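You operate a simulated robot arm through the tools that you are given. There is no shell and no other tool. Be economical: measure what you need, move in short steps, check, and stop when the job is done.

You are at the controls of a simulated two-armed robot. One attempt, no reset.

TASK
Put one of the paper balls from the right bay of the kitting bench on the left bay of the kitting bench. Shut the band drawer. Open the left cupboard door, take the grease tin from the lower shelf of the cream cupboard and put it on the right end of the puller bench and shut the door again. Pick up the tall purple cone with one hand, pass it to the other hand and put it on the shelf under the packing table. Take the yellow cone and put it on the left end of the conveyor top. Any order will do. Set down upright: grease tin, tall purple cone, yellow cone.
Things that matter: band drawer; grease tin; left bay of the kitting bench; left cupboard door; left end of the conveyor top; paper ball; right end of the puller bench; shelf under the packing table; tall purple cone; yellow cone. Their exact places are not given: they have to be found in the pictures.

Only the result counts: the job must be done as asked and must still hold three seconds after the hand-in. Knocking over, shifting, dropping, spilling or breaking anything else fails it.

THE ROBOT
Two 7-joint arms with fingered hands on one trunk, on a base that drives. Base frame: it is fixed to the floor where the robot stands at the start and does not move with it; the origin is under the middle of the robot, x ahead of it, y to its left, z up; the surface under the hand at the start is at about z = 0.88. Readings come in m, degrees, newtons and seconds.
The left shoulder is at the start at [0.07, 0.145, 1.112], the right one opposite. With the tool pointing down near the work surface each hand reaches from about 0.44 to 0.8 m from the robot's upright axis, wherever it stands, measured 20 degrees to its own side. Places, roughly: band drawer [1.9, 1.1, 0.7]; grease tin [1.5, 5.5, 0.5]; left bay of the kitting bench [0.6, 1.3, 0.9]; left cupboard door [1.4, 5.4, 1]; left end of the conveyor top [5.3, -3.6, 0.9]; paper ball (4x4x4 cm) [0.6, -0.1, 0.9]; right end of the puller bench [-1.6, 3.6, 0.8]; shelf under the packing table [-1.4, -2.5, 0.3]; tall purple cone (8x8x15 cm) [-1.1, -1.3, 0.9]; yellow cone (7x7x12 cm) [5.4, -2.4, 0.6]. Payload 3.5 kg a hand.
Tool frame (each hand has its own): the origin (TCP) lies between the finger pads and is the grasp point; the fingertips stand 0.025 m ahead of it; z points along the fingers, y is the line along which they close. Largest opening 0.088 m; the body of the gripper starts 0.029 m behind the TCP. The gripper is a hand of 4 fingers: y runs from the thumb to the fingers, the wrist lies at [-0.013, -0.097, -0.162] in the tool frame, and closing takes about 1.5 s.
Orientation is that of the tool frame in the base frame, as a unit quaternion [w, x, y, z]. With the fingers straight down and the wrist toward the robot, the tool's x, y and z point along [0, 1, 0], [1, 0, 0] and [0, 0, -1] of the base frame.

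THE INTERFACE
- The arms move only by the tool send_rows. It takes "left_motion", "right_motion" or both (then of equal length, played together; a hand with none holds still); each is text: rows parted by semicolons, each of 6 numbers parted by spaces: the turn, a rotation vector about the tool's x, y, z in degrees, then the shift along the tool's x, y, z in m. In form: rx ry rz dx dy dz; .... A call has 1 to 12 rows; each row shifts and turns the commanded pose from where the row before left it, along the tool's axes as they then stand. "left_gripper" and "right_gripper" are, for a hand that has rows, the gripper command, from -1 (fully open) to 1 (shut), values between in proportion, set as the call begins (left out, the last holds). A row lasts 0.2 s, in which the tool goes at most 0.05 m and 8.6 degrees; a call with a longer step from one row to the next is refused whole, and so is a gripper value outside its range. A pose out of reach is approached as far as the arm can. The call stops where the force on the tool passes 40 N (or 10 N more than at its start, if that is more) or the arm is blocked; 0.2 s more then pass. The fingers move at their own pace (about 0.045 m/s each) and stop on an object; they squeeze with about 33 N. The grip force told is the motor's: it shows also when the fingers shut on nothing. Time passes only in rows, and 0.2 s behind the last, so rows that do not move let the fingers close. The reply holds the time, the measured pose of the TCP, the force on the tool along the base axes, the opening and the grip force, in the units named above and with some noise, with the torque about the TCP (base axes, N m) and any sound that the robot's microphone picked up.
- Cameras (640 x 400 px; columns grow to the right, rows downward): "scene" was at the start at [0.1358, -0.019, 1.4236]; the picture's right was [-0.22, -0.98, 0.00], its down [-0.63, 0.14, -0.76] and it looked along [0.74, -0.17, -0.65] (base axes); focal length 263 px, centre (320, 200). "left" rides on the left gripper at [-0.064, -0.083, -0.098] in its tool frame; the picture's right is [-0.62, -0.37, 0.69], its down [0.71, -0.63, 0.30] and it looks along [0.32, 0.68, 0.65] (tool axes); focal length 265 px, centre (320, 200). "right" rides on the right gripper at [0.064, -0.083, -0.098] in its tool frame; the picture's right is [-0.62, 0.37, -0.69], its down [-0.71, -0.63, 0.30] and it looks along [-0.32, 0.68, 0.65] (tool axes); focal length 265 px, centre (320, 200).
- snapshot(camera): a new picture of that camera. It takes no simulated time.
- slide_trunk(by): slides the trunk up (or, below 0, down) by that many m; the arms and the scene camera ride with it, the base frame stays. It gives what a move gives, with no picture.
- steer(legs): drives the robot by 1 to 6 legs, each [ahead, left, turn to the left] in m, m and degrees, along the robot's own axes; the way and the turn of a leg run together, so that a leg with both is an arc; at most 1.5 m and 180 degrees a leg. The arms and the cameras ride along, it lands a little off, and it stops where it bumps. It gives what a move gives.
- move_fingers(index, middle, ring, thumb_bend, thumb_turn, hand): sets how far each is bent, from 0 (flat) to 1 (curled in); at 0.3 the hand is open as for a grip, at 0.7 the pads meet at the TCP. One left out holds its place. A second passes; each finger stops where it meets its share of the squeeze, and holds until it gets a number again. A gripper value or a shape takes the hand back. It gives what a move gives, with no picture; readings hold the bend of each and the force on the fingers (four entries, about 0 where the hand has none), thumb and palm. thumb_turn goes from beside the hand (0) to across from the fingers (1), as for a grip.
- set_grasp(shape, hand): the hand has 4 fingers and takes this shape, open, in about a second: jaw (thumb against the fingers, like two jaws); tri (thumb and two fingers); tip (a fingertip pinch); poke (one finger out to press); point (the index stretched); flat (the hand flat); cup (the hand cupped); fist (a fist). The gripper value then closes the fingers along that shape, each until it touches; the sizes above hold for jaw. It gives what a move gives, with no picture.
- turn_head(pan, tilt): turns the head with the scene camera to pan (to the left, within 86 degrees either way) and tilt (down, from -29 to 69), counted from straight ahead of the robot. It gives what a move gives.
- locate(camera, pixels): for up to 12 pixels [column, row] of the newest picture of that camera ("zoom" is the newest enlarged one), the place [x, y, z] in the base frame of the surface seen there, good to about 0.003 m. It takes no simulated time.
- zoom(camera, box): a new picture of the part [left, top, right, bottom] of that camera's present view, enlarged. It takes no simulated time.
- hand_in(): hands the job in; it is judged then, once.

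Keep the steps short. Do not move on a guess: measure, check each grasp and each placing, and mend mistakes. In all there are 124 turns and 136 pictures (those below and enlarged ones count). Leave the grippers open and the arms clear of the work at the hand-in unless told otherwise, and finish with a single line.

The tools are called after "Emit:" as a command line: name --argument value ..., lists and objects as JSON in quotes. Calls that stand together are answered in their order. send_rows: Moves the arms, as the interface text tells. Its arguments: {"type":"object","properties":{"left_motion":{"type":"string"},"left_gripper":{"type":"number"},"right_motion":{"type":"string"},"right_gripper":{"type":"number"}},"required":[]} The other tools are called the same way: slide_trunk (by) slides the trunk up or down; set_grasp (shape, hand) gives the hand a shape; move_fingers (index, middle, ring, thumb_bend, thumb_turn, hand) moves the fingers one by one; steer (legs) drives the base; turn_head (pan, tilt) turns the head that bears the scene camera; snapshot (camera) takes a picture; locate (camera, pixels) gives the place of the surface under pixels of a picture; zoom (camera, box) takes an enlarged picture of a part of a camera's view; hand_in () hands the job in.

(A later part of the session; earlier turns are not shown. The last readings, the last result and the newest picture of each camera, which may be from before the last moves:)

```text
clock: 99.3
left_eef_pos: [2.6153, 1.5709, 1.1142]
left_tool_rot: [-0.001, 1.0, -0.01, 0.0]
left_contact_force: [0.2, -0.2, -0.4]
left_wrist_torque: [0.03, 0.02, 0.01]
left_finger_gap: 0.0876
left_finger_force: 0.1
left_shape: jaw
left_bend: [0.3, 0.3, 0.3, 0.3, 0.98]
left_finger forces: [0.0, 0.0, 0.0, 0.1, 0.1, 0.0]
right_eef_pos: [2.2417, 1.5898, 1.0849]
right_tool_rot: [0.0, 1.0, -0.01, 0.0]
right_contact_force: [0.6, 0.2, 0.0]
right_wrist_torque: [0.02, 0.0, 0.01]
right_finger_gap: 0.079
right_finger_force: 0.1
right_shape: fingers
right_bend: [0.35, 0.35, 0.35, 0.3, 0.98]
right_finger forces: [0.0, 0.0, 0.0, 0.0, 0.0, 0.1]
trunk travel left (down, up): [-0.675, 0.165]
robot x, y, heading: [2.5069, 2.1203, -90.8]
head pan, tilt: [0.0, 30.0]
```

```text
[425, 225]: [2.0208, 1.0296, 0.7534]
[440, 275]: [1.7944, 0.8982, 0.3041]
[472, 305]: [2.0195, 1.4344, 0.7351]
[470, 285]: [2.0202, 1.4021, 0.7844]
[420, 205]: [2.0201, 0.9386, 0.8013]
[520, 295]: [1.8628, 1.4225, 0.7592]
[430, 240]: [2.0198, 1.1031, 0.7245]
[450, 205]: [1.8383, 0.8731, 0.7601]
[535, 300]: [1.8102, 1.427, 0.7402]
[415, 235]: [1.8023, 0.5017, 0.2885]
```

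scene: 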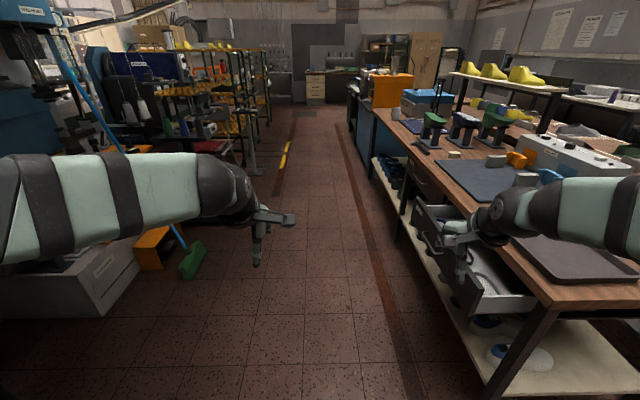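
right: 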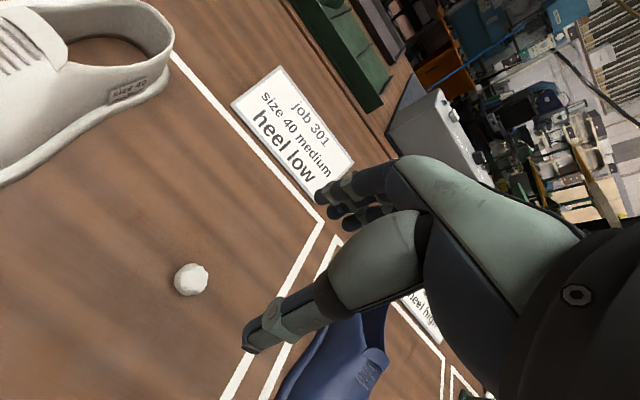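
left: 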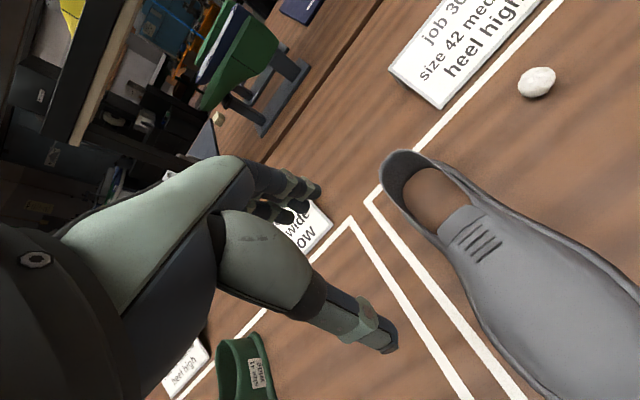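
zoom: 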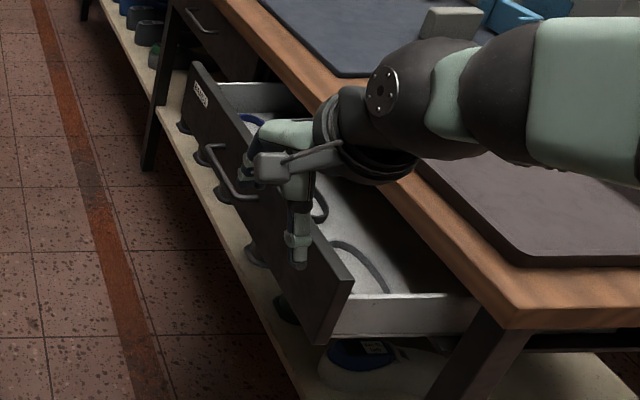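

The drawer front is at x=2.02, y 0.94–1.44, z 0.66–0.80, so it needs pushing toward −x. I'll drive to about (2.55, 1.4) and face it, then use the left fist pointing forward.

Emit:
steer --legs '[[0.72, 0.06, 0], [0, 0, -89]]'

Emit:
set_grasp --hand "left" --shape "fist"

Emit:
slide_trunk --by -0.2

Emit:
turn_head --pan 0 --tilt 45

Emit:
snapshot --camera "scene"

```text
clock: 107.1
left_eef_pos: [2.0054, 1.2884, 1.1144]
left_tool_rot: [0.001, -0.705, 0.71, -0.001]
left_contact_force: [0.0, 0.1, 0.2]
left_wrist_torque: [0.02, -0.04, -0.02]
left_finger_gap: 0.0876
left_finger_force: 0.1
left_shape: jaw
left_bend: [0.3, 0.3, 0.3, 0.3, 0.98]
left_finger forces: [0.0, 0.1, 0.0, 0.0, 0.0, 0.0]
right_eef_pos: [2.0204, 1.6625, 1.086]
right_tool_rot: [-0.001, -0.704, 0.71, 0.0]
right_contact_force: [0.2, 0.4, -0.5]
right_wrist_torque: [-0.01, -0.02, -0.02]
right_finger_gap: 0.0793
right_finger_force: 0.1
right_shape: fingers
right_bend: [0.35, 0.35, 0.35, 0.3, 0.98]
right_finger forces: [0.1, 0.0, 0.0, 0.0, 0.0, 0.0]
trunk travel left (down, up): [-0.675, 0.165]
robot x, y, heading: [2.5545, 1.4018, 179.7]
head pan, tilt: [0.0, 30.0]
```

```text
clock: 108.0
left_eef_pos: [2.0058, 1.2887, 1.1143]
left_tool_rot: [0.001, -0.704, 0.71, 0.0]
left_contact_force: [0.5, 0.7, 0.4]
left_wrist_torque: [0.0, 0.01, -0.03]
left_finger_gap: 0.0
left_finger_force: 0.0
left_shape: fist
left_bend: [1.0, 1.0, 1.0, 0.86, 0.85]
left_finger forces: [0.0, 0.0, 0.1, 0.0, 0.0, 0.1]
right_eef_pos: [2.0215, 1.663, 1.0848]
right_tool_rot: [0.001, -0.704, 0.71, -0.001]
right_contact_force: [-0.4, 0.0, -0.2]
right_wrist_torque: [0.01, 0.04, 0.02]
right_finger_gap: 0.079
right_finger_force: 0.1
right_shape: fingers
right_bend: [0.35, 0.35, 0.35, 0.3, 0.98]
right_finger forces: [0.1, 0.0, 0.0, 0.0, 0.1, 0.1]
trunk travel left (down, up): [-0.675, 0.165]
robot x, y, heading: [2.5555, 1.3998, 179.6]
head pan, tilt: [0.0, 30.0]
```

```text
clock: 110.1
left_eef_pos: [2.0055, 1.2886, 0.9141]
left_tool_rot: [0.001, -0.705, 0.709, -0.001]
left_contact_force: [0.6, 0.3, 0.2]
left_wrist_torque: [0.03, 0.02, 0.04]
left_finger_gap: 0.0
left_finger_force: 0.1
left_shape: fist
left_bend: [1.0, 1.0, 1.0, 0.86, 0.85]
left_finger forces: [0.0, 0.0, 0.0, 0.0, 0.0, 0.0]
right_eef_pos: [2.0198, 1.6625, 0.8848]
right_tool_rot: [0.0, -0.705, 0.709, 0.0]
right_contact_force: [0.4, 0.7, 0.9]
right_wrist_torque: [-0.04, 0.0, 0.02]
right_finger_gap: 0.0796
right_finger_force: 0.0
right_shape: fingers
right_bend: [0.35, 0.35, 0.35, 0.3, 0.98]
right_finger forces: [0.0, 0.1, 0.1, 0.1, 0.0, 0.0]
trunk travel left (down, up): [-0.475, 0.365]
robot x, y, heading: [2.5555, 1.4006, 179.6]
head pan, tilt: [0.0, 30.0]
```

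```text
clock: 110.9
left_eef_pos: [2.0053, 1.288, 0.9131]
left_tool_rot: [0.001, -0.705, 0.709, -0.001]
left_contact_force: [0.1, 0.0, -0.8]
left_wrist_torque: [0.01, 0.0, 0.0]
left_finger_gap: 0.0
left_finger_force: 0.1
left_shape: fist
left_bend: [1.0, 1.0, 1.0, 0.86, 0.85]
left_finger forces: [0.0, 0.0, 0.1, 0.0, 0.0, 0.0]
right_eef_pos: [2.021, 1.6618, 0.8849]
right_tool_rot: [0.0, -0.705, 0.709, 0.001]
right_contact_force: [0.1, -1.0, 0.5]
right_wrist_torque: [-0.04, -0.01, -0.04]
right_finger_gap: 0.0788
right_finger_force: 0.1
right_shape: fingers
right_bend: [0.35, 0.35, 0.35, 0.3, 0.98]
right_finger forces: [0.0, 0.0, 0.0, 0.1, 0.0, 0.0]
trunk travel left (down, up): [-0.475, 0.365]
robot x, y, heading: [2.5579, 1.4015, 179.6]
head pan, tilt: [0.0, 45.0]
```

```text
93 pictures are left
```

scene: 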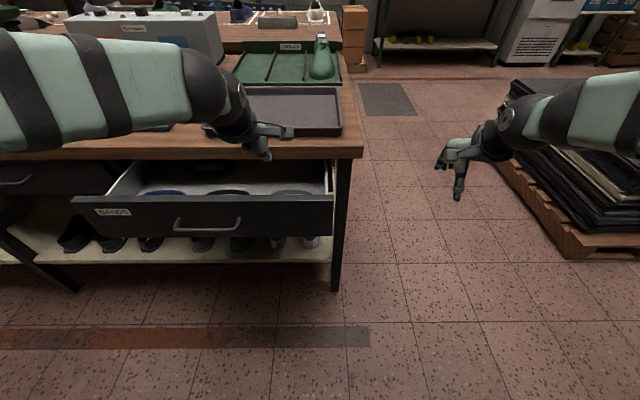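

The drawer handle is at (207,222) with label BANDS. I'll back off 12 cm, turn the left fist to point forward, and check.

Emit:
steer --legs '[[-0.14, 0, 0]]'

Emit:
send_rows --left_motion "-8.2 0 0 0 0 0; -8.2 0 0 0 0 0; -8.2 0 0 0 0 0; -8.2 0 0 0 0 0; -8.2 0 0 0 0 0; -8.2 0 0 0 0 0; -8.2 0 0 0 0 0; -8.2 0 0 0 0 0; -8.2 0 0 0 0 0; -8.2 0 0 0 0 0; -8 0 0 0 0 0; 0 0 0 0 0 0"

Emit:
snapshot --camera "scene"

```text
clock: 112.2
left_eef_pos: [2.146, 1.2885, 0.9142]
left_tool_rot: [0.0, -0.706, 0.709, 0.0]
left_contact_force: [1.0, 0.1, 0.5]
left_wrist_torque: [0.03, 0.01, -0.03]
left_finger_gap: 0.0001
left_finger_force: 0.0
left_shape: fist
left_bend: [1.0, 1.0, 1.0, 0.86, 0.85]
left_finger forces: [0.1, 0.0, 0.0, 0.1, 0.1, 0.0]
right_eef_pos: [2.1604, 1.661, 0.8864]
right_tool_rot: [0.0, -0.705, 0.709, 0.0]
right_contact_force: [-0.1, 0.0, 0.3]
right_wrist_torque: [0.03, 0.02, -0.01]
right_finger_gap: 0.0793
right_finger_force: 0.0
right_shape: fingers
right_bend: [0.35, 0.35, 0.35, 0.3, 0.98]
right_finger forces: [0.1, 0.1, 0.0, 0.0, 0.1, 0.0]
trunk travel left (down, up): [-0.475, 0.365]
robot x, y, heading: [2.6924, 1.3992, 179.6]
head pan, tilt: [0.0, 45.0]
```

```text
clock: 114.8
left_eef_pos: [2.0731, 1.2634, 0.9746]
left_tool_rot: [0.444, 0.566, -0.527, -0.452]
left_contact_force: [0.1, 0.2, -0.9]
left_wrist_torque: [0.01, -0.01, -0.02]
left_finger_gap: 0.0
left_finger_force: 0.1
left_shape: fist
left_bend: [1.0, 1.0, 1.0, 0.86, 0.85]
left_finger forces: [0.0, 0.0, 0.0, 0.0, 0.1, 0.0]
left hand out of reach, approached as far as the arm can: row 8, 9, 10, 11
right_eef_pos: [2.1594, 1.6619, 0.8846]
right_tool_rot: [-0.001, -0.704, 0.71, 0.0]
right_contact_force: [-0.5, 0.1, 0.5]
right_wrist_torque: [-0.02, 0.02, 0.0]
right_finger_gap: 0.0792
right_finger_force: 0.1
right_shape: fingers
right_bend: [0.35, 0.35, 0.35, 0.3, 0.98]
right_finger forces: [0.0, 0.0, 0.0, 0.1, 0.0, 0.1]
trunk travel left (down, up): [-0.475, 0.365]
robot x, y, heading: [2.6954, 1.3973, 179.4]
head pan, tilt: [0.0, 45.0]
```

```text
92 pictures are left
```

scene: 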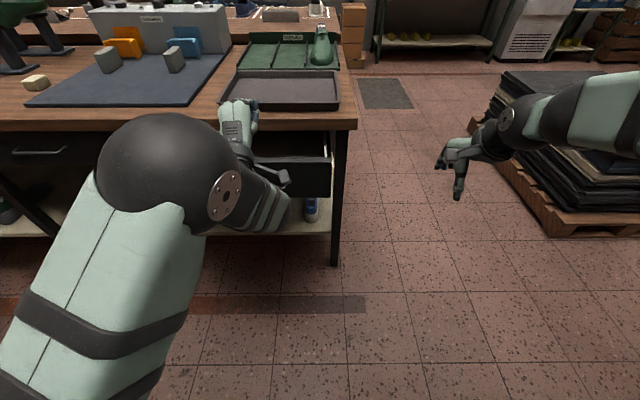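

The pose is cramped. I'll back off 0.2 m, reach 0.16 m further forward so the wrist can straighten, and lower the trunk 0.18 m to drawer-front height.

Emit:
steer --legs '[[-0.22, 0, 0]]'

Emit:
send_rows --left_motion "0 0 0 0 0 0.04; 0 0 0 0 0 0.04; 0 0 0 0 0 0.04; 0 0 0 0 0 0.04; 0 0 0 0 0 0"

Emit:
slide_trunk --by -0.18

Emit:
snapshot --camera "scene"

```text
clock: 116.5
left_eef_pos: [2.2958, 1.2595, 0.9733]
left_tool_rot: [0.445, 0.565, -0.528, -0.452]
left_contact_force: [0.3, 0.8, 0.3]
left_wrist_torque: [0.03, 0.0, 0.01]
left_finger_gap: 0.0
left_finger_force: 0.1
left_shape: fist
left_bend: [1.0, 1.0, 1.0, 0.86, 0.85]
left_finger forces: [0.0, 0.0, 0.0, 0.1, 0.1, 0.1]
right_eef_pos: [2.3809, 1.6599, 0.8858]
right_tool_rot: [0.0, -0.705, 0.709, 0.0]
right_contact_force: [0.1, 0.3, 0.1]
right_wrist_torque: [-0.02, 0.0, -0.04]
right_finger_gap: 0.0791
right_finger_force: 0.1
right_shape: fingers
right_bend: [0.35, 0.35, 0.35, 0.3, 0.98]
right_finger forces: [0.0, 0.0, 0.0, 0.1, 0.1, 0.1]
trunk travel left (down, up): [-0.475, 0.365]
robot x, y, heading: [2.9137, 1.3959, 180.0]
head pan, tilt: [0.0, 45.0]
```

```text
clock: 117.7
left_eef_pos: [2.1383, 1.2553, 0.943]
left_tool_rot: [0.444, 0.565, -0.529, -0.451]
left_contact_force: [1.1, 0.0, 0.3]
left_wrist_torque: [-0.02, -0.01, 0.01]
left_finger_gap: 0.0
left_finger_force: 0.1
left_shape: fist
left_bend: [1.0, 1.0, 1.0, 0.86, 0.85]
left_finger forces: [0.0, 0.0, 0.0, 0.1, 0.0, 0.0]
right_eef_pos: [2.3812, 1.6597, 0.886]
right_tool_rot: [-0.001, -0.706, 0.709, -0.001]
right_contact_force: [1.0, 0.0, 0.5]
right_wrist_torque: [-0.01, -0.04, 0.04]
right_finger_gap: 0.0792
right_finger_force: 0.1
right_shape: fingers
right_bend: [0.35, 0.35, 0.35, 0.3, 0.98]
right_finger forces: [0.1, 0.1, 0.0, 0.0, 0.0, 0.1]
trunk travel left (down, up): [-0.475, 0.365]
robot x, y, heading: [2.9185, 1.3971, 179.8]
head pan, tilt: [0.0, 45.0]
```

```text
clock: 119.7
left_eef_pos: [2.1384, 1.2556, 0.7629]
left_tool_rot: [0.445, 0.565, -0.528, -0.451]
left_contact_force: [0.1, 0.3, 0.7]
left_wrist_torque: [0.0, -0.04, 0.04]
left_finger_gap: 0.0003
left_finger_force: 0.0
left_shape: fist
left_bend: [1.0, 1.0, 1.0, 0.86, 0.85]
left_finger forces: [0.1, 0.0, 0.1, 0.0, 0.1, 0.0]
right_eef_pos: [2.3812, 1.66, 0.7055]
right_tool_rot: [0.0, -0.706, 0.709, 0.0]
right_contact_force: [-1.2, 0.7, 0.4]
right_wrist_torque: [-0.04, 0.03, -0.01]
right_finger_gap: 0.0795
right_finger_force: 0.2
right_shape: fingers
right_bend: [0.35, 0.35, 0.35, 0.3, 0.98]
right_finger forces: [0.1, 0.0, 0.1, 0.1, 0.1, 0.0]
trunk travel left (down, up): [-0.295, 0.545]
robot x, y, heading: [2.9151, 1.3972, 179.6]
head pan, tilt: [0.0, 45.0]
```

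```text
91 pictures are left
```

scene: 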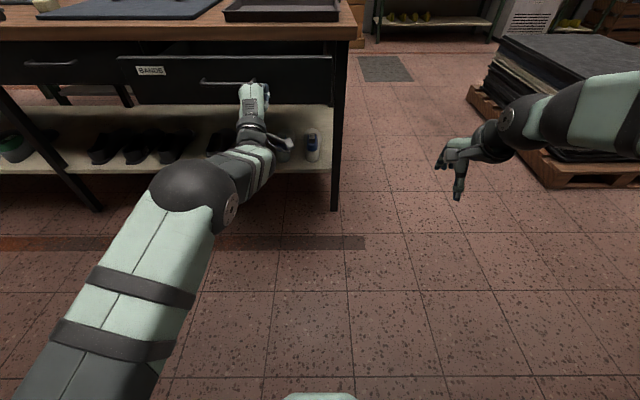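

The fist is aimed at the drawer front just right of the handle. I'll lower 3 cm and push forward with the arm in short rows.

Emit:
slide_trunk --by -0.03

Emit:
send_rows --left_motion "0 0 0 0 0 0.02; 0 0 0 0 0 0.02; 0 0 0 0 0 0.02; 0 0 0 0 0 0.02; 0 0 0 0 0 0.02; 0 0 0 0 0 0.02; 0 0 0 0 0 0.02; 0 0 0 0 0 0.02; 0 0 0 0 0 0.02; 0 0 0 0 0 0"

Emit:
snapshot --camera "scene"

```text
clock: 120.5
left_eef_pos: [2.1382, 1.254, 0.7324]
left_tool_rot: [0.445, 0.566, -0.528, -0.451]
left_contact_force: [-0.8, 0.4, -0.6]
left_wrist_torque: [0.03, -0.02, 0.0]
left_finger_gap: 0.0
left_finger_force: 0.0
left_shape: fist
left_bend: [1.0, 1.0, 1.0, 0.86, 0.85]
left_finger forces: [0.0, 0.0, 0.0, 0.0, 0.1, 0.0]
right_eef_pos: [2.3803, 1.6585, 0.6758]
right_tool_rot: [0.0, -0.705, 0.709, 0.0]
right_contact_force: [0.3, 0.0, 0.0]
right_wrist_torque: [0.01, 0.04, -0.01]
right_finger_gap: 0.0792
right_finger_force: 0.1
right_shape: fingers
right_bend: [0.35, 0.35, 0.35, 0.3, 0.98]
right_finger forces: [0.1, 0.0, 0.1, 0.0, 0.1, 0.1]
trunk travel left (down, up): [-0.265, 0.575]
robot x, y, heading: [2.9195, 1.4007, 179.8]
head pan, tilt: [0.0, 45.0]
```

```text
clock: 122.7
left_eef_pos: [2.082, 1.2599, 0.7216]
left_tool_rot: [0.445, 0.566, -0.528, -0.451]
left_contact_force: [-0.2, -0.9, 0.3]
left_wrist_torque: [0.02, 0.03, -0.01]
left_finger_gap: 0.0002
left_finger_force: 0.0
left_shape: fist
left_bend: [1.0, 1.0, 1.0, 0.86, 0.85]
left_finger forces: [0.1, 0.0, 0.0, 0.1, 0.0, 0.1]
left hand out of reach, approached as far as the arm can: row 3, 4, 5, 6, 7, 8, 9
right_eef_pos: [2.3805, 1.6593, 0.675]
right_tool_rot: [0.0, -0.705, 0.709, 0.0]
right_contact_force: [0.2, 0.4, -0.5]
right_wrist_torque: [-0.02, 0.0, -0.02]
right_finger_gap: 0.0788
right_finger_force: 0.1
right_shape: fingers
right_bend: [0.35, 0.35, 0.35, 0.3, 0.98]
right_finger forces: [0.0, 0.0, 0.0, 0.0, 0.0, 0.1]
trunk travel left (down, up): [-0.265, 0.575]
robot x, y, heading: [2.9173, 1.4015, 179.9]
head pan, tilt: [0.0, 45.0]
```

```text
90 pictures are left
```

scene: 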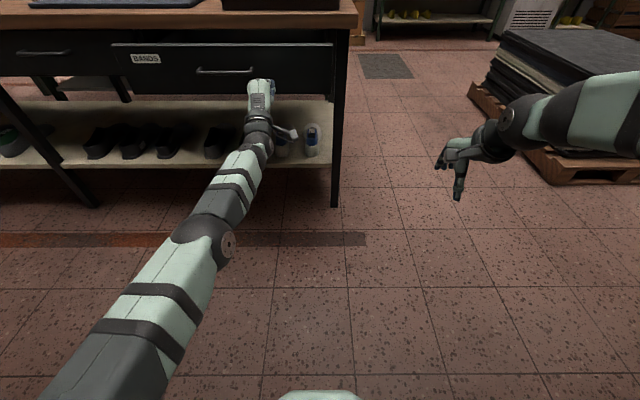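

The arm alone is at full stretch, so I'll use the base to push: pull the arm back slightly, raise 1.5 cm, and drive forward.

Emit:
send_rows --left_motion "0 0 0 0 0 -0.04; 0 0 0 0 0 -0.04; 0 0 0 0 0 -0.04; 0 0 0 0 0 -0.03; 0 0 0 0 0 0"

Emit:
slide_trunk --by 0.015

Emit:
steer --legs '[[0.2, 0, 0]]'

Emit:
snapshot --camera "scene"

```text
clock: 123.9
left_eef_pos: [2.2286, 1.2646, 0.7505]
left_tool_rot: [0.445, 0.565, -0.528, -0.451]
left_contact_force: [0.1, 1.2, -0.6]
left_wrist_torque: [0.02, -0.01, 0.0]
left_finger_gap: 0.0
left_finger_force: 0.2
left_shape: fist
left_bend: [1.0, 1.0, 1.0, 0.86, 0.85]
left_finger forces: [0.0, 0.0, 0.1, 0.0, 0.1, 0.0]
right_eef_pos: [2.3797, 1.6574, 0.6741]
right_tool_rot: [0.0, -0.705, 0.709, 0.0]
right_contact_force: [0.3, 0.1, 0.3]
right_wrist_torque: [0.01, -0.02, 0.03]
right_finger_gap: 0.0793
right_finger_force: 0.0
right_shape: fingers
right_bend: [0.35, 0.35, 0.35, 0.3, 0.98]
right_finger forces: [0.0, 0.1, 0.1, 0.0, 0.1, 0.0]
trunk travel left (down, up): [-0.265, 0.575]
robot x, y, heading: [2.9174, 1.3976, 179.8]
head pan, tilt: [0.0, 45.0]
```

```text
clock: 124.5
left_eef_pos: [2.2299, 1.265, 0.7651]
left_tool_rot: [0.445, 0.565, -0.528, -0.451]
left_contact_force: [-0.5, 0.1, -0.6]
left_wrist_torque: [0.01, 0.02, -0.02]
left_finger_gap: 0.0
left_finger_force: 0.1
left_shape: fist
left_bend: [1.0, 1.0, 1.0, 0.86, 0.85]
left_finger forces: [0.0, 0.0, 0.0, 0.0, 0.0, 0.0]
right_eef_pos: [2.381, 1.658, 0.6905]
right_tool_rot: [0.001, -0.706, 0.709, 0.0]
right_contact_force: [0.4, 0.8, 0.7]
right_wrist_torque: [-0.05, 0.02, 0.02]
right_finger_gap: 0.079
right_finger_force: 0.1
right_shape: fingers
right_bend: [0.35, 0.35, 0.35, 0.3, 0.98]
right_finger forces: [0.0, 0.0, 0.0, 0.1, 0.0, 0.1]
trunk travel left (down, up): [-0.28, 0.56]
robot x, y, heading: [2.9198, 1.3994, 179.8]
head pan, tilt: [0.0, 45.0]
```

```text
clock: 126.1
left_eef_pos: [2.0309, 1.2687, 0.7646]
left_tool_rot: [0.445, 0.565, -0.528, -0.451]
left_contact_force: [-0.5, 0.9, -0.1]
left_wrist_torque: [-0.01, 0.0, 0.03]
left_finger_gap: 0.0
left_finger_force: 0.1
left_shape: fist
left_bend: [1.0, 1.0, 1.0, 0.86, 0.85]
left_finger forces: [0.1, 0.1, 0.0, 0.1, 0.0, 0.0]
right_eef_pos: [2.184, 1.6625, 0.6904]
right_tool_rot: [0.001, -0.704, 0.71, -0.001]
right_contact_force: [-0.7, 0.1, -0.1]
right_wrist_torque: [-0.01, 0.0, -0.02]
right_finger_gap: 0.0791
right_finger_force: 0.0
right_shape: fingers
right_bend: [0.35, 0.35, 0.35, 0.3, 0.98]
right_finger forces: [0.1, 0.0, 0.1, 0.0, 0.1, 0.1]
trunk travel left (down, up): [-0.28, 0.56]
robot x, y, heading: [2.7195, 1.3971, 179.8]
head pan, tilt: [0.0, 45.0]
```

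```text
89 pictures are left
```

scene: 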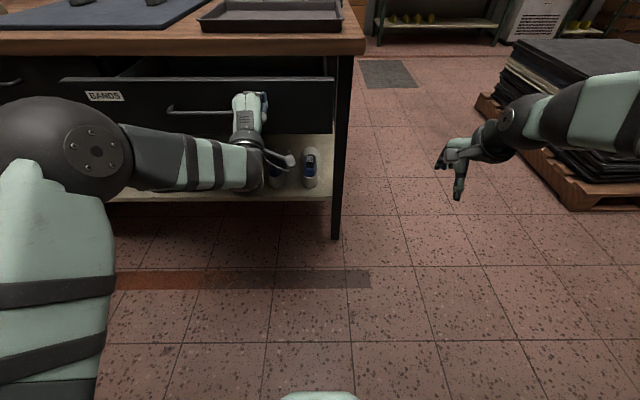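

Almost touching. Now pushing with the arm.

Emit:
send_rows --left_motion "0 0 0 0 0 0.02; 0 0 0 0 0 0.02; 0 0 0 0 0 0.02; 0 0 0 0 0 0.02; 0 0 0 0 0 0.02; 0 0 0 0 0 0.02; 0 0 0 0 0 0"

Emit:
snapshot --camera "scene"

```text
clock: 127.7
left_eef_pos: [1.9134, 1.2656, 0.7411]
left_tool_rot: [0.444, 0.564, -0.53, -0.452]
left_contact_force: [0.4, -0.7, -0.1]
left_wrist_torque: [0.03, 0.03, 0.02]
left_finger_gap: 0.0
left_finger_force: 0.1
left_shape: fist
left_bend: [1.0, 1.0, 1.0, 0.86, 0.85]
left_finger forces: [0.0, 0.0, 0.1, 0.1, 0.0, 0.1]
right_eef_pos: [2.1843, 1.6622, 0.6918]
right_tool_rot: [0.0, -0.704, 0.71, 0.0]
right_contact_force: [-0.5, -0.8, -0.7]
right_wrist_torque: [0.0, 0.0, 0.01]
right_finger_gap: 0.0789
right_finger_force: 0.0
right_shape: fingers
right_bend: [0.35, 0.35, 0.35, 0.3, 0.98]
right_finger forces: [0.1, 0.0, 0.0, 0.0, 0.0, 0.0]
trunk travel left (down, up): [-0.28, 0.56]
robot x, y, heading: [2.7189, 1.3996, 179.7]
head pan, tilt: [0.0, 45.0]
```

```text
88 pictures are left
```

scene: 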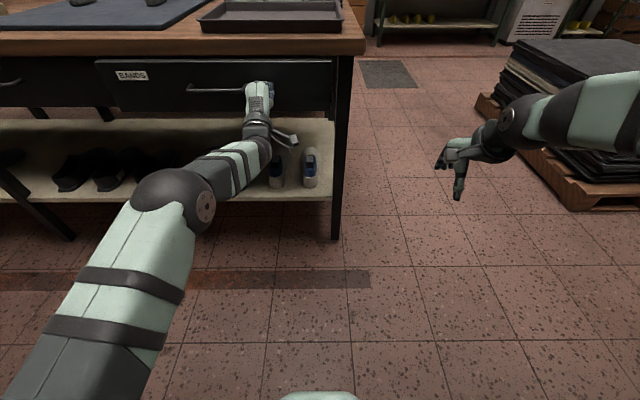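

The drawer moved in. Measuring its front versus the neighbouring closed drawer.

Emit:
locate --camera "scene" --pixels '[[150, 85], [310, 90], [40, 75], [200, 50], [300, 50], [130, 65]]'

```text
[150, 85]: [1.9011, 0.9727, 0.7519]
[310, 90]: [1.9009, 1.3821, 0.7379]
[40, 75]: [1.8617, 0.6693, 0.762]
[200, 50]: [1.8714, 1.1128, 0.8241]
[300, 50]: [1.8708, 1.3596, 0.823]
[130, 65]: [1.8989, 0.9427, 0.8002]
```

The front is at x=1.901 and the closed neighbour at 1.862. Another 4 cm: drive 3 cm in, then press with the arm until it stops.

Emit:
steer --legs '[[0.03, 0, 0]]'

Emit:
send_rows --left_motion "0 0 0 0 0 0.008; 0 0 0 0 0 0.008; 0 0 0 0 0 0.008; 0 0 0 0 0 0.008; 0 0 0 0 0 0.008; 0 0 0 0 0 0"

Emit:
zoom --camera "scene" --box '[0, 30, 360, 150]'

Emit:
locate --camera "scene" --pixels '[[150, 85], [310, 90], [40, 75], [200, 70]]'

```text
clock: 128.5
left_eef_pos: [1.8829, 1.2656, 0.7409]
left_tool_rot: [0.444, 0.564, -0.53, -0.452]
left_contact_force: [-0.2, 0.7, -0.7]
left_wrist_torque: [-0.03, 0.01, 0.01]
left_finger_gap: 0.0808
left_finger_force: 0.0
left_shape: fist
left_bend: [1.0, 1.0, 1.0, 0.86, 0.85]
left_finger forces: [0.0, 0.1, 0.0, 0.1, 0.0, 0.0]
right_eef_pos: [2.1541, 1.6623, 0.6894]
right_tool_rot: [0.001, -0.704, 0.71, -0.001]
right_contact_force: [-0.5, -0.1, -0.6]
right_wrist_torque: [-0.01, 0.0, 0.01]
right_finger_gap: 0.0792
right_finger_force: 0.1
right_shape: fingers
right_bend: [0.35, 0.35, 0.35, 0.3, 0.98]
right_finger forces: [0.0, 0.0, 0.1, 0.1, 0.1, 0.0]
trunk travel left (down, up): [-0.28, 0.56]
robot x, y, heading: [2.6868, 1.4008, 179.6]
head pan, tilt: [0.0, 45.0]
```

```text
clock: 129.4
left_eef_pos: [1.8606, 1.267, 0.7346]
left_tool_rot: [0.441, 0.567, -0.529, -0.452]
left_contact_force: [28.7, -3.9, -4.5]
left_wrist_torque: [-0.01, 0.52, -0.35]
left_finger_gap: 0.0805
left_finger_force: 0.1
left_shape: fist
left_bend: [1.0, 1.0, 1.0, 0.95, 0.84]
left_finger forces: [0.0, 0.0, 0.0, 0.0, 39.2, 0.0]
right_eef_pos: [2.1569, 1.661, 0.6928]
right_tool_rot: [-0.001, -0.706, 0.708, 0.001]
right_contact_force: [0.4, 0.4, 0.9]
right_wrist_torque: [0.02, -0.04, -0.03]
right_finger_gap: 0.0789
right_finger_force: 0.1
right_shape: fingers
right_bend: [0.35, 0.35, 0.35, 0.3, 0.98]
right_finger forces: [0.0, 0.1, 0.1, 0.1, 0.0, 0.0]
trunk travel left (down, up): [-0.28, 0.56]
robot x, y, heading: [2.6906, 1.4001, 179.5]
head pan, tilt: [0.0, 45.0]
stopped in row 4 (left hand): the force on the tool passed its limit at 52 N (the readings are from after the stop); the commanded pose is now the measured one
```

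```text
1.78 times, centred on (180, 90) of scene
```

zoom: 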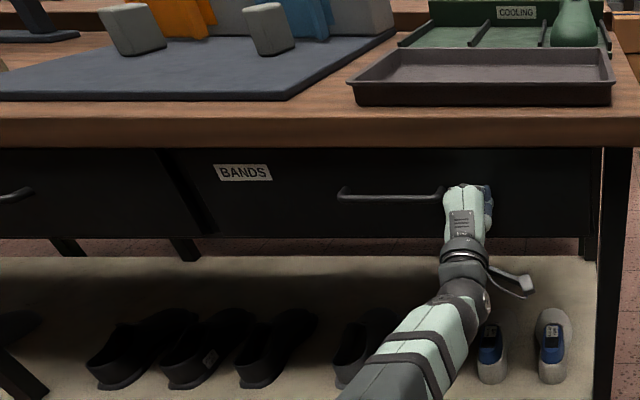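

```text
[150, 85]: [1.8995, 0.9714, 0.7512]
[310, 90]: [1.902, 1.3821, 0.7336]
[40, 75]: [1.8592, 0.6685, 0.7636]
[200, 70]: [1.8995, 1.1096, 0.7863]
```

The push hit 52 N resistance and the drawer looks flush. Confirming on the enlarged picture.

Emit:
locate --camera "zoom" --pixels '[[280, 220], [540, 200], [60, 220], [320, 165], [300, 135]]'

Emit:
send_rows --left_motion "0 0 0 0 0 -0.03; 0 0 0 0 0 -0.04; 0 0 0 0 0 -0.04; 0 0 0 0 0 -0.04; 0 0 0 0 0 0"

Emit:
steer --legs '[[-0.25, 0, 0]]'

Emit:
snapshot --camera "scene"

```text
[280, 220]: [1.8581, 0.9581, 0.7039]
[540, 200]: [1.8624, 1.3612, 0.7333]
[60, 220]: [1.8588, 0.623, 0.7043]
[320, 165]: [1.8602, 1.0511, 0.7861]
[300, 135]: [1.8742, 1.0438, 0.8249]
```

```text
clock: 130.6
left_eef_pos: [2.006, 1.2733, 0.7613]
left_tool_rot: [0.44, 0.566, -0.53, -0.452]
left_contact_force: [0.5, -0.1, 0.1]
left_wrist_torque: [0.01, 0.01, 0.02]
left_finger_gap: 0.0002
left_finger_force: 0.0
left_shape: fist
left_bend: [1.0, 1.0, 1.0, 0.86, 0.85]
left_finger forces: [0.0, 0.0, 0.0, 0.0, 0.0, 0.0]
right_eef_pos: [2.154, 1.6606, 0.6918]
right_tool_rot: [-0.001, -0.705, 0.71, -0.001]
right_contact_force: [-0.1, -0.5, 0.0]
right_wrist_torque: [-0.03, 0.06, -0.03]
right_finger_gap: 0.0791
right_finger_force: 0.1
right_shape: fingers
right_bend: [0.35, 0.35, 0.35, 0.3, 0.98]
right_finger forces: [0.0, 0.0, 0.0, 0.0, 0.0, 0.0]
trunk travel left (down, up): [-0.28, 0.56]
robot x, y, heading: [2.6908, 1.4025, 179.7]
head pan, tilt: [0.0, 45.0]
```

```text
clock: 132.5
left_eef_pos: [2.2536, 1.2736, 0.7613]
left_tool_rot: [0.44, 0.565, -0.531, -0.453]
left_contact_force: [0.3, 0.6, -0.1]
left_wrist_torque: [0.02, 0.0, -0.01]
left_finger_gap: 0.0001
left_finger_force: 0.0
left_shape: fist
left_bend: [1.0, 1.0, 1.0, 0.86, 0.85]
left_finger forces: [0.0, 0.0, 0.0, 0.0, 0.0, 0.1]
right_eef_pos: [2.4075, 1.6614, 0.69]
right_tool_rot: [0.0, -0.703, 0.711, 0.0]
right_contact_force: [0.6, 0.1, 0.4]
right_wrist_torque: [-0.01, 0.0, 0.01]
right_finger_gap: 0.0792
right_finger_force: 0.1
right_shape: fingers
right_bend: [0.35, 0.35, 0.35, 0.3, 0.98]
right_finger forces: [0.0, 0.0, 0.0, 0.1, 0.0, 0.1]
trunk travel left (down, up): [-0.28, 0.56]
robot x, y, heading: [2.9421, 1.3974, 179.4]
head pan, tilt: [0.0, 45.0]
```

```text
86 pictures are left
```

scene: 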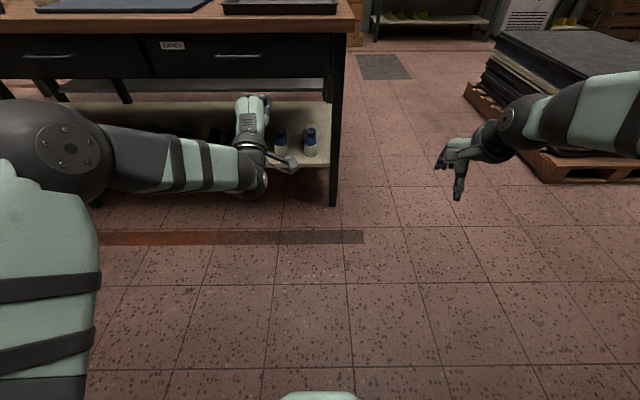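

The drawer is shut (front 1.860, equal to its neighbour). Next, the cupboard: I'll turn to face +y and look at the route, keeping the left hand forward-facing for the door.

Emit:
steer --legs '[[0, 0, -89.5]]'

Emit:
slide_trunk --by 0.28

Emit:
turn_head --pan 15 --tilt 18

Emit:
snapshot --camera "scene"

```text
clock: 136.7
left_eef_pos: [2.8164, 2.0837, 0.7599]
left_tool_rot: [0.009, -0.024, 0.776, 0.631]
left_contact_force: [-0.4, -0.5, 0.1]
left_wrist_torque: [0.01, -0.02, 0.0]
left_finger_gap: 0.0002
left_finger_force: 0.0
left_shape: fist
left_bend: [1.0, 1.0, 1.0, 0.86, 0.85]
left_finger forces: [0.0, 0.0, 0.1, 0.0, 0.0, 0.1]
right_eef_pos: [3.2031, 1.9319, 0.6905]
right_tool_rot: [0.0, 0.006, 1.0, 0.001]
right_contact_force: [0.2, 0.0, -0.5]
right_wrist_torque: [-0.03, 0.0, 0.01]
right_finger_gap: 0.079
right_finger_force: 0.0
right_shape: fingers
right_bend: [0.35, 0.35, 0.35, 0.3, 0.98]
right_finger forces: [0.0, 0.0, 0.1, 0.0, 0.0, 0.0]
trunk travel left (down, up): [-0.28, 0.56]
robot x, y, heading: [2.9423, 1.4011, 89.4]
head pan, tilt: [0.0, 45.0]
```

```text
clock: 139.5
left_eef_pos: [2.8162, 2.0839, 1.0406]
left_tool_rot: [0.01, -0.024, 0.776, 0.63]
left_contact_force: [0.2, -0.4, -0.2]
left_wrist_torque: [0.02, 0.0, 0.0]
left_finger_gap: 0.0001
left_finger_force: 0.0
left_shape: fist
left_bend: [1.0, 1.0, 1.0, 0.86, 0.85]
left_finger forces: [0.1, 0.0, 0.0, 0.0, 0.0, 0.1]
right_eef_pos: [3.2031, 1.9328, 0.969]
right_tool_rot: [0.0, 0.005, 1.0, -0.001]
right_contact_force: [-0.6, 0.1, -0.9]
right_wrist_torque: [-0.01, -0.02, -0.01]
right_finger_gap: 0.0793
right_finger_force: 0.1
right_shape: fingers
right_bend: [0.35, 0.35, 0.35, 0.3, 0.98]
right_finger forces: [0.0, 0.0, 0.1, 0.1, 0.0, 0.0]
trunk travel left (down, up): [-0.56, 0.28]
robot x, y, heading: [2.945, 1.3984, 89.4]
head pan, tilt: [0.0, 45.0]
```

```text
clock: 140.4
left_eef_pos: [2.8161, 2.0832, 1.0389]
left_tool_rot: [0.009, -0.025, 0.775, 0.631]
left_contact_force: [0.1, -0.7, -0.5]
left_wrist_torque: [0.0, -0.02, 0.01]
left_finger_gap: 0.0
left_finger_force: 0.1
left_shape: fist
left_bend: [1.0, 1.0, 1.0, 0.86, 0.85]
left_finger forces: [0.0, 0.0, 0.0, 0.0, 0.1, 0.0]
right_eef_pos: [3.2029, 1.9319, 0.9702]
right_tool_rot: [0.001, 0.005, 1.0, 0.0]
right_contact_force: [0.6, -0.4, -0.5]
right_wrist_torque: [-0.02, -0.03, -0.04]
right_finger_gap: 0.0791
right_finger_force: 0.0
right_shape: fingers
right_bend: [0.35, 0.35, 0.35, 0.3, 0.98]
right_finger forces: [0.0, 0.0, 0.0, 0.0, 0.1, 0.0]
trunk travel left (down, up): [-0.56, 0.28]
robot x, y, heading: [2.9417, 1.3962, 89.3]
head pan, tilt: [15.0, 18.0]
```

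```text
85 pictures are left
```

scene: 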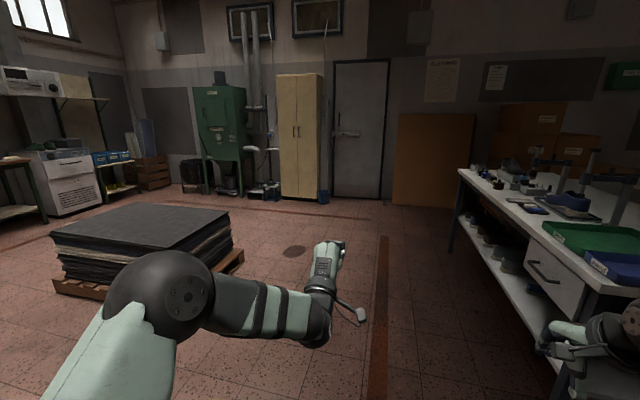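

The cupboard is at (300,135). I'll drive around the pallet to about (1.9, 4.2) and look closely.

Emit:
locate --camera "scene" --pixels '[[277, 190], [298, 198], [322, 195], [294, 132], [230, 225], [300, 250]]'

Emit:
steer --legs '[[1.5, 0.4, 0], [1.2, 0.65, 0]]'

Emit:
snapshot --camera "scene"

```text
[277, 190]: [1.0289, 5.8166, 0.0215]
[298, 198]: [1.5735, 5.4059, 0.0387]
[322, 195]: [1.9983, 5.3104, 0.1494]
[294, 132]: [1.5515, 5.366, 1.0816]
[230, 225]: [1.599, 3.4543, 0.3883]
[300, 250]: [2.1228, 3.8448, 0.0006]
```

```text
refused: leg 1 is longer than a leg can be; nothing moved
```

```text
84 pictures are left
```

scene: 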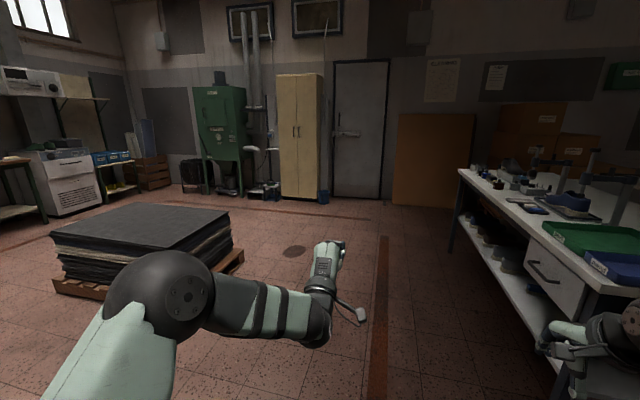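

Emit:
steer --legs '[[1.3, 0.25, 0], [1.3, 0.65, 0]]'

Emit:
turn_head --pan 10 --tilt 20

Emit:
snapshot --camera "scene"

```text
clock: 153.7
left_eef_pos: [2.0171, 4.6747, 1.0406]
left_tool_rot: [0.021, -0.01, 0.776, 0.63]
left_contact_force: [0.2, 0.2, 0.2]
left_wrist_torque: [0.02, 0.0, 0.0]
left_finger_gap: 0.0
left_finger_force: 0.0
left_shape: fist
left_bend: [1.0, 1.0, 1.0, 0.86, 0.85]
left_finger forces: [0.0, 0.0, 0.0, 0.1, 0.1, 0.0]
right_eef_pos: [2.3975, 4.508, 0.9707]
right_tool_rot: [0.0, 0.025, 1.0, -0.001]
right_contact_force: [0.1, 1.0, 0.0]
right_wrist_torque: [-0.01, 0.03, 0.03]
right_finger_gap: 0.0789
right_finger_force: 0.0
right_shape: fingers
right_bend: [0.35, 0.35, 0.35, 0.3, 0.98]
right_finger forces: [0.0, 0.0, 0.0, 0.0, 0.0, 0.1]
trunk travel left (down, up): [-0.56, 0.28]
robot x, y, heading: [2.1157, 3.9867, 87.3]
head pan, tilt: [15.0, 18.0]
```

```text
clock: 154.4
left_eef_pos: [2.0166, 4.676, 1.039]
left_tool_rot: [0.021, -0.01, 0.776, 0.63]
left_contact_force: [0.1, -0.1, 0.6]
left_wrist_torque: [0.01, -0.02, 0.0]
left_finger_gap: 0.0
left_finger_force: 0.0
left_shape: fist
left_bend: [1.0, 1.0, 1.0, 0.86, 0.85]
left_finger forces: [0.1, 0.0, 0.0, 0.1, 0.0, 0.1]
right_eef_pos: [2.3983, 4.5094, 0.9703]
right_tool_rot: [0.0, 0.024, 1.0, 0.0]
right_contact_force: [0.8, 0.1, -0.3]
right_wrist_torque: [-0.02, 0.0, -0.04]
right_finger_gap: 0.0792
right_finger_force: 0.0
right_shape: fingers
right_bend: [0.35, 0.35, 0.35, 0.3, 0.98]
right_finger forces: [0.0, 0.1, 0.1, 0.0, 0.0, 0.0]
trunk travel left (down, up): [-0.56, 0.28]
robot x, y, heading: [2.1155, 3.9834, 87.6]
head pan, tilt: [10.0, 20.0]
```

```text
83 pictures are left
```

scene: 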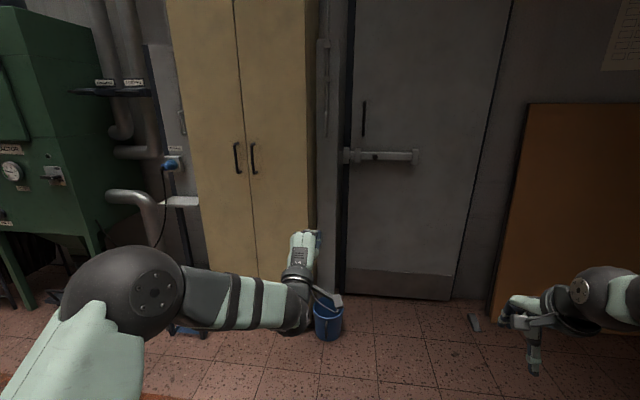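

The left door's handle is the bar at (236,158). Zooming to measure it.

Emit:
zoom --camera "scene" --box '[190, 110, 310, 190]'

Emit:
locate --camera "zoom" --pixels '[[243, 195], [248, 245], [246, 310], [205, 250], [260, 250], [285, 250], [333, 240], [333, 310], [530, 250]]'

Emit:
locate --camera "scene" --pixels '[[172, 20], [207, 250], [310, 150], [245, 265], [185, 330], [328, 325]]'

```text
5.00 times, centred on (250, 150) of scene
```

zoom: 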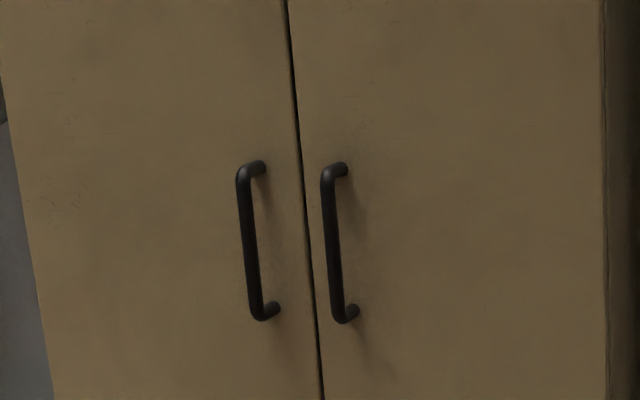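

```text
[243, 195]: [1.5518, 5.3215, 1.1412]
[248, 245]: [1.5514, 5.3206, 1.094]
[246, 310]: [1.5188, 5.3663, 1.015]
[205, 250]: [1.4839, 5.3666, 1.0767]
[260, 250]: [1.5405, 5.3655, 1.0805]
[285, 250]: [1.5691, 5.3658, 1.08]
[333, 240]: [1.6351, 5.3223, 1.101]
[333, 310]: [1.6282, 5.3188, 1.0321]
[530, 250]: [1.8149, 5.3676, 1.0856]
```

```text
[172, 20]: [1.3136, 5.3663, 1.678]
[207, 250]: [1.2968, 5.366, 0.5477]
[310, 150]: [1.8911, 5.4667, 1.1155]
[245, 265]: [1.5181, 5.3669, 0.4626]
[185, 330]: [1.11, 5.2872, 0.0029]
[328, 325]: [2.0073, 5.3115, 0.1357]
```

Handle bar: x=1.5515, y≈5.327, z 1.03–1.16; hinge near x=1.28, door plane y=5.366. I'll line the base up, then turn the left hand to point forward with its closing line horizontal, and open it.

Emit:
steer --legs '[[0, 0, 2.4], [0.28, 0.4, 0]]'

Emit:
set_grasp --hand "left" --shape "jaw"

Emit:
send_rows --left_motion "-5.7 0 0 0 0 0; -5.7 0 0 0 0 0; 0 0 -8.4 0 0 0; 0 0 -8.4 0 0 0; 0 0 -8.4 0 0 0; 0 0 -8.4 0 0 0; 0 0 -8.4 0 0 0; 0 0 -8.4 0 0 0; 0 0 -8.4 0 0 0; 0 0 -8.4 0 0 0; 0 0 -8.4 0 0 0; 0 0 -8.4 0 0 0"

Emit:
snapshot --camera "scene"

```text
clock: 157.7
left_eef_pos: [1.6027, 4.9553, 1.0402]
left_tool_rot: [0.013, -0.02, 0.775, 0.631]
left_contact_force: [0.5, -0.3, -0.2]
left_wrist_torque: [0.0, 0.01, -0.01]
left_finger_gap: 0.0
left_finger_force: 0.0
left_shape: fist
left_bend: [1.0, 1.0, 1.0, 0.86, 0.85]
left_finger forces: [0.0, 0.0, 0.0, 0.0, 0.0, 0.1]
right_eef_pos: [1.9885, 4.7997, 0.9699]
right_tool_rot: [0.001, 0.012, 1.0, 0.0]
right_contact_force: [-0.5, -0.5, -0.3]
right_wrist_torque: [-0.03, 0.02, 0.0]
right_finger_gap: 0.0795
right_finger_force: 0.2
right_shape: fingers
right_bend: [0.35, 0.35, 0.35, 0.3, 0.98]
right_finger forces: [0.0, 0.0, 0.0, 0.0, 0.0, 0.1]
trunk travel left (down, up): [-0.56, 0.28]
robot x, y, heading: [1.7158, 4.2691, 88.5]
head pan, tilt: [10.0, 20.0]
```

```text
clock: 158.6
left_eef_pos: [1.6022, 4.9554, 1.0404]
left_tool_rot: [0.014, -0.019, 0.776, 0.63]
left_contact_force: [-0.4, -0.2, 0.1]
left_wrist_torque: [0.0, -0.02, -0.01]
left_finger_gap: 0.0877
left_finger_force: 0.1
left_shape: jaw
left_bend: [0.3, 0.3, 0.3, 0.3, 0.97]
left_finger forces: [0.1, 0.0, 0.0, 0.1, 0.1, 0.0]
right_eef_pos: [1.9878, 4.7997, 0.97]
right_tool_rot: [0.001, 0.012, 1.0, 0.0]
right_contact_force: [-0.1, -1.0, 1.1]
right_wrist_torque: [0.02, 0.02, 0.0]
right_finger_gap: 0.0793
right_finger_force: 0.1
right_shape: fingers
right_bend: [0.35, 0.35, 0.35, 0.3, 0.98]
right_finger forces: [0.1, 0.1, 0.0, 0.0, 0.0, 0.0]
trunk travel left (down, up): [-0.56, 0.28]
robot x, y, heading: [1.7166, 4.2716, 88.4]
head pan, tilt: [10.0, 20.0]
```

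```text
clock: 161.2
left_eef_pos: [1.603, 4.9554, 1.0395]
left_tool_rot: [0.481, -0.49, 0.513, 0.516]
left_contact_force: [-0.4, -0.1, 0.0]
left_wrist_torque: [-0.02, 0.01, -0.02]
left_finger_gap: 0.0878
left_finger_force: 0.0
left_shape: jaw
left_bend: [0.3, 0.3, 0.3, 0.3, 0.97]
left_finger forces: [0.0, 0.0, 0.0, 0.1, 0.1, 0.1]
right_eef_pos: [1.987, 4.7991, 0.9703]
right_tool_rot: [0.0, 0.012, 1.0, 0.0]
right_contact_force: [-0.2, -0.1, -0.3]
right_wrist_torque: [-0.03, 0.04, 0.0]
right_finger_gap: 0.079
right_finger_force: 0.0
right_shape: fingers
right_bend: [0.35, 0.35, 0.35, 0.3, 0.98]
right_finger forces: [0.0, 0.0, 0.0, 0.0, 0.0, 0.1]
trunk travel left (down, up): [-0.56, 0.28]
robot x, y, heading: [1.716, 4.272, 88.7]
head pan, tilt: [10.0, 20.0]
```

```text
81 pictures are left
```

scene: 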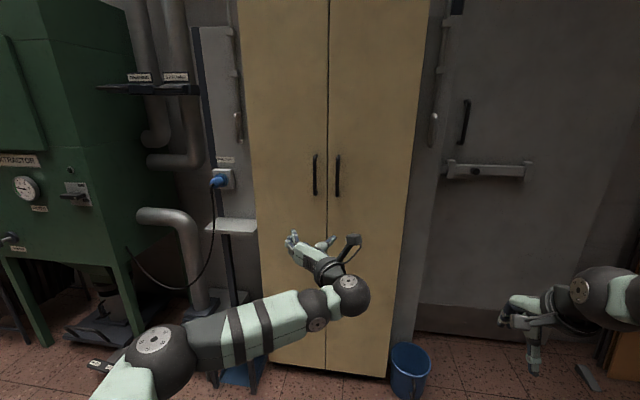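

The hand points forward with its closing line along −x. I'll shift it to the handle's height and x, then drive 0.28 m forward and look through the left camera.

Emit:
send_rows --left_motion "0 0 0 -0.028 0.028 0; 0 0 0 -0.028 0.028 0; 0 0 0 0 0 0"

Emit:
steer --legs '[[0.28, 0, 0]]'

Emit:
snapshot --camera "left"

Emit:
snapshot --camera "scene"

```text
clock: 162.0
left_eef_pos: [1.5497, 4.954, 1.0993]
left_tool_rot: [0.48, -0.489, 0.513, 0.516]
left_contact_force: [0.4, 0.3, 0.2]
left_wrist_torque: [-0.02, 0.01, 0.0]
left_finger_gap: 0.0877
left_finger_force: 0.1
left_shape: jaw
left_bend: [0.3, 0.3, 0.3, 0.3, 0.97]
left_finger forces: [0.1, 0.1, 0.0, 0.0, 0.0, 0.1]
right_eef_pos: [1.9882, 4.7997, 0.9695]
right_tool_rot: [0.0, 0.013, 1.0, 0.0]
right_contact_force: [0.1, 0.3, -0.1]
right_wrist_torque: [0.01, -0.01, 0.0]
right_finger_gap: 0.0791
right_finger_force: 0.0
right_shape: fingers
right_bend: [0.35, 0.35, 0.35, 0.3, 0.98]
right_finger forces: [0.0, 0.1, 0.0, 0.1, 0.0, 0.1]
trunk travel left (down, up): [-0.56, 0.28]
robot x, y, heading: [1.7169, 4.2663, 88.7]
head pan, tilt: [10.0, 20.0]
```

```text
clock: 163.9
left_eef_pos: [1.5571, 5.2338, 1.0997]
left_tool_rot: [0.48, -0.489, 0.513, 0.516]
left_contact_force: [0.1, 0.1, -0.1]
left_wrist_torque: [-0.02, -0.01, 0.0]
left_finger_gap: 0.0875
left_finger_force: 0.1
left_shape: jaw
left_bend: [0.3, 0.3, 0.3, 0.3, 0.97]
left_finger forces: [0.0, 0.1, 0.0, 0.0, 0.0, 0.0]
right_eef_pos: [1.9957, 5.0784, 0.971]
right_tool_rot: [0.0, 0.013, 1.0, 0.0]
right_contact_force: [-1.0, 0.2, -0.2]
right_wrist_torque: [-0.01, 0.04, 0.0]
right_finger_gap: 0.0794
right_finger_force: 0.0
right_shape: fingers
right_bend: [0.35, 0.35, 0.35, 0.3, 0.98]
right_finger forces: [0.1, 0.0, 0.1, 0.0, 0.0, 0.0]
trunk travel left (down, up): [-0.56, 0.28]
robot x, y, heading: [1.7221, 4.5464, 88.8]
head pan, tilt: [10.0, 20.0]
```

```text
80 pictures are left
```

left: 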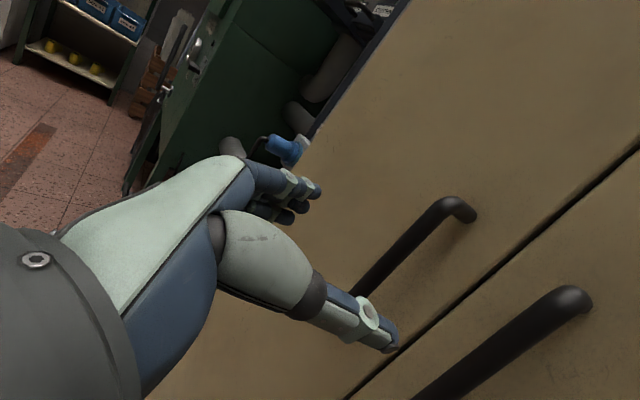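

```text
79 pictures are left
```

scene: 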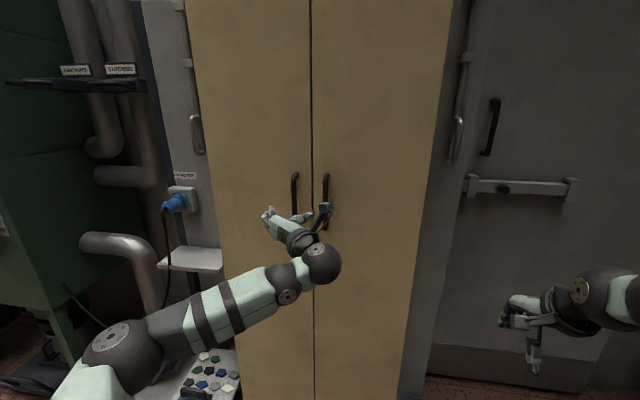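

Now aligned; I'll narrow the opening a bit and advance onto the bar (the TCP stops at y≈5.318).

Emit:
send_rows --left_motion "0 0 0 0 0.006 0; 0 0 0 0 0 0.03; 0 0 0 0 0 0.03; 0 0 0 0 0 0.024; 0 0 0 0 0 0" --left_gripper -0.4

Emit:
snapshot --camera "left"

```text
clock: 165.1
left_eef_pos: [1.5495, 5.3159, 1.1002]
left_tool_rot: [0.48, -0.49, 0.514, 0.515]
left_contact_force: [0.2, 0.2, -0.1]
left_wrist_torque: [0.01, 0.0, 0.01]
left_finger_gap: 0.0619
left_finger_force: 0.0
left_shape: jaw
left_bend: [0.27, 0.37, 0.34, 0.58, 0.99]
left_finger forces: [0.1, 0.0, 0.1, 0.1, 0.1, 0.0]
right_eef_pos: [1.9946, 5.0771, 0.9712]
right_tool_rot: [0.0, 0.013, 1.0, 0.0]
right_contact_force: [-0.2, -0.2, 0.4]
right_wrist_torque: [0.02, 0.03, 0.02]
right_finger_gap: 0.0792
right_finger_force: 0.0
right_shape: fingers
right_bend: [0.35, 0.35, 0.35, 0.3, 0.98]
right_finger forces: [0.0, 0.0, 0.0, 0.0, 0.1, 0.0]
trunk travel left (down, up): [-0.56, 0.28]
robot x, y, heading: [1.722, 4.5514, 88.7]
head pan, tilt: [10.0, 20.0]
```

```text
78 pictures are left
```

left: 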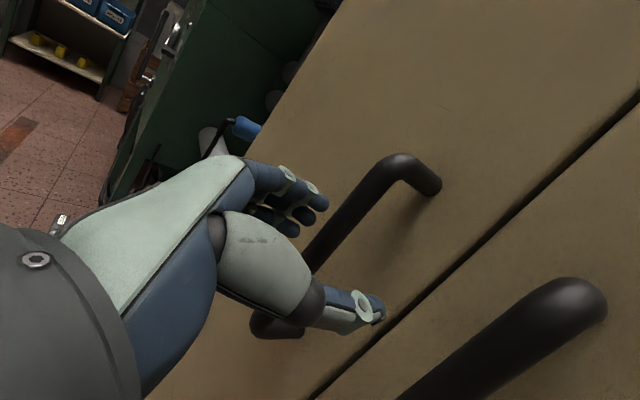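

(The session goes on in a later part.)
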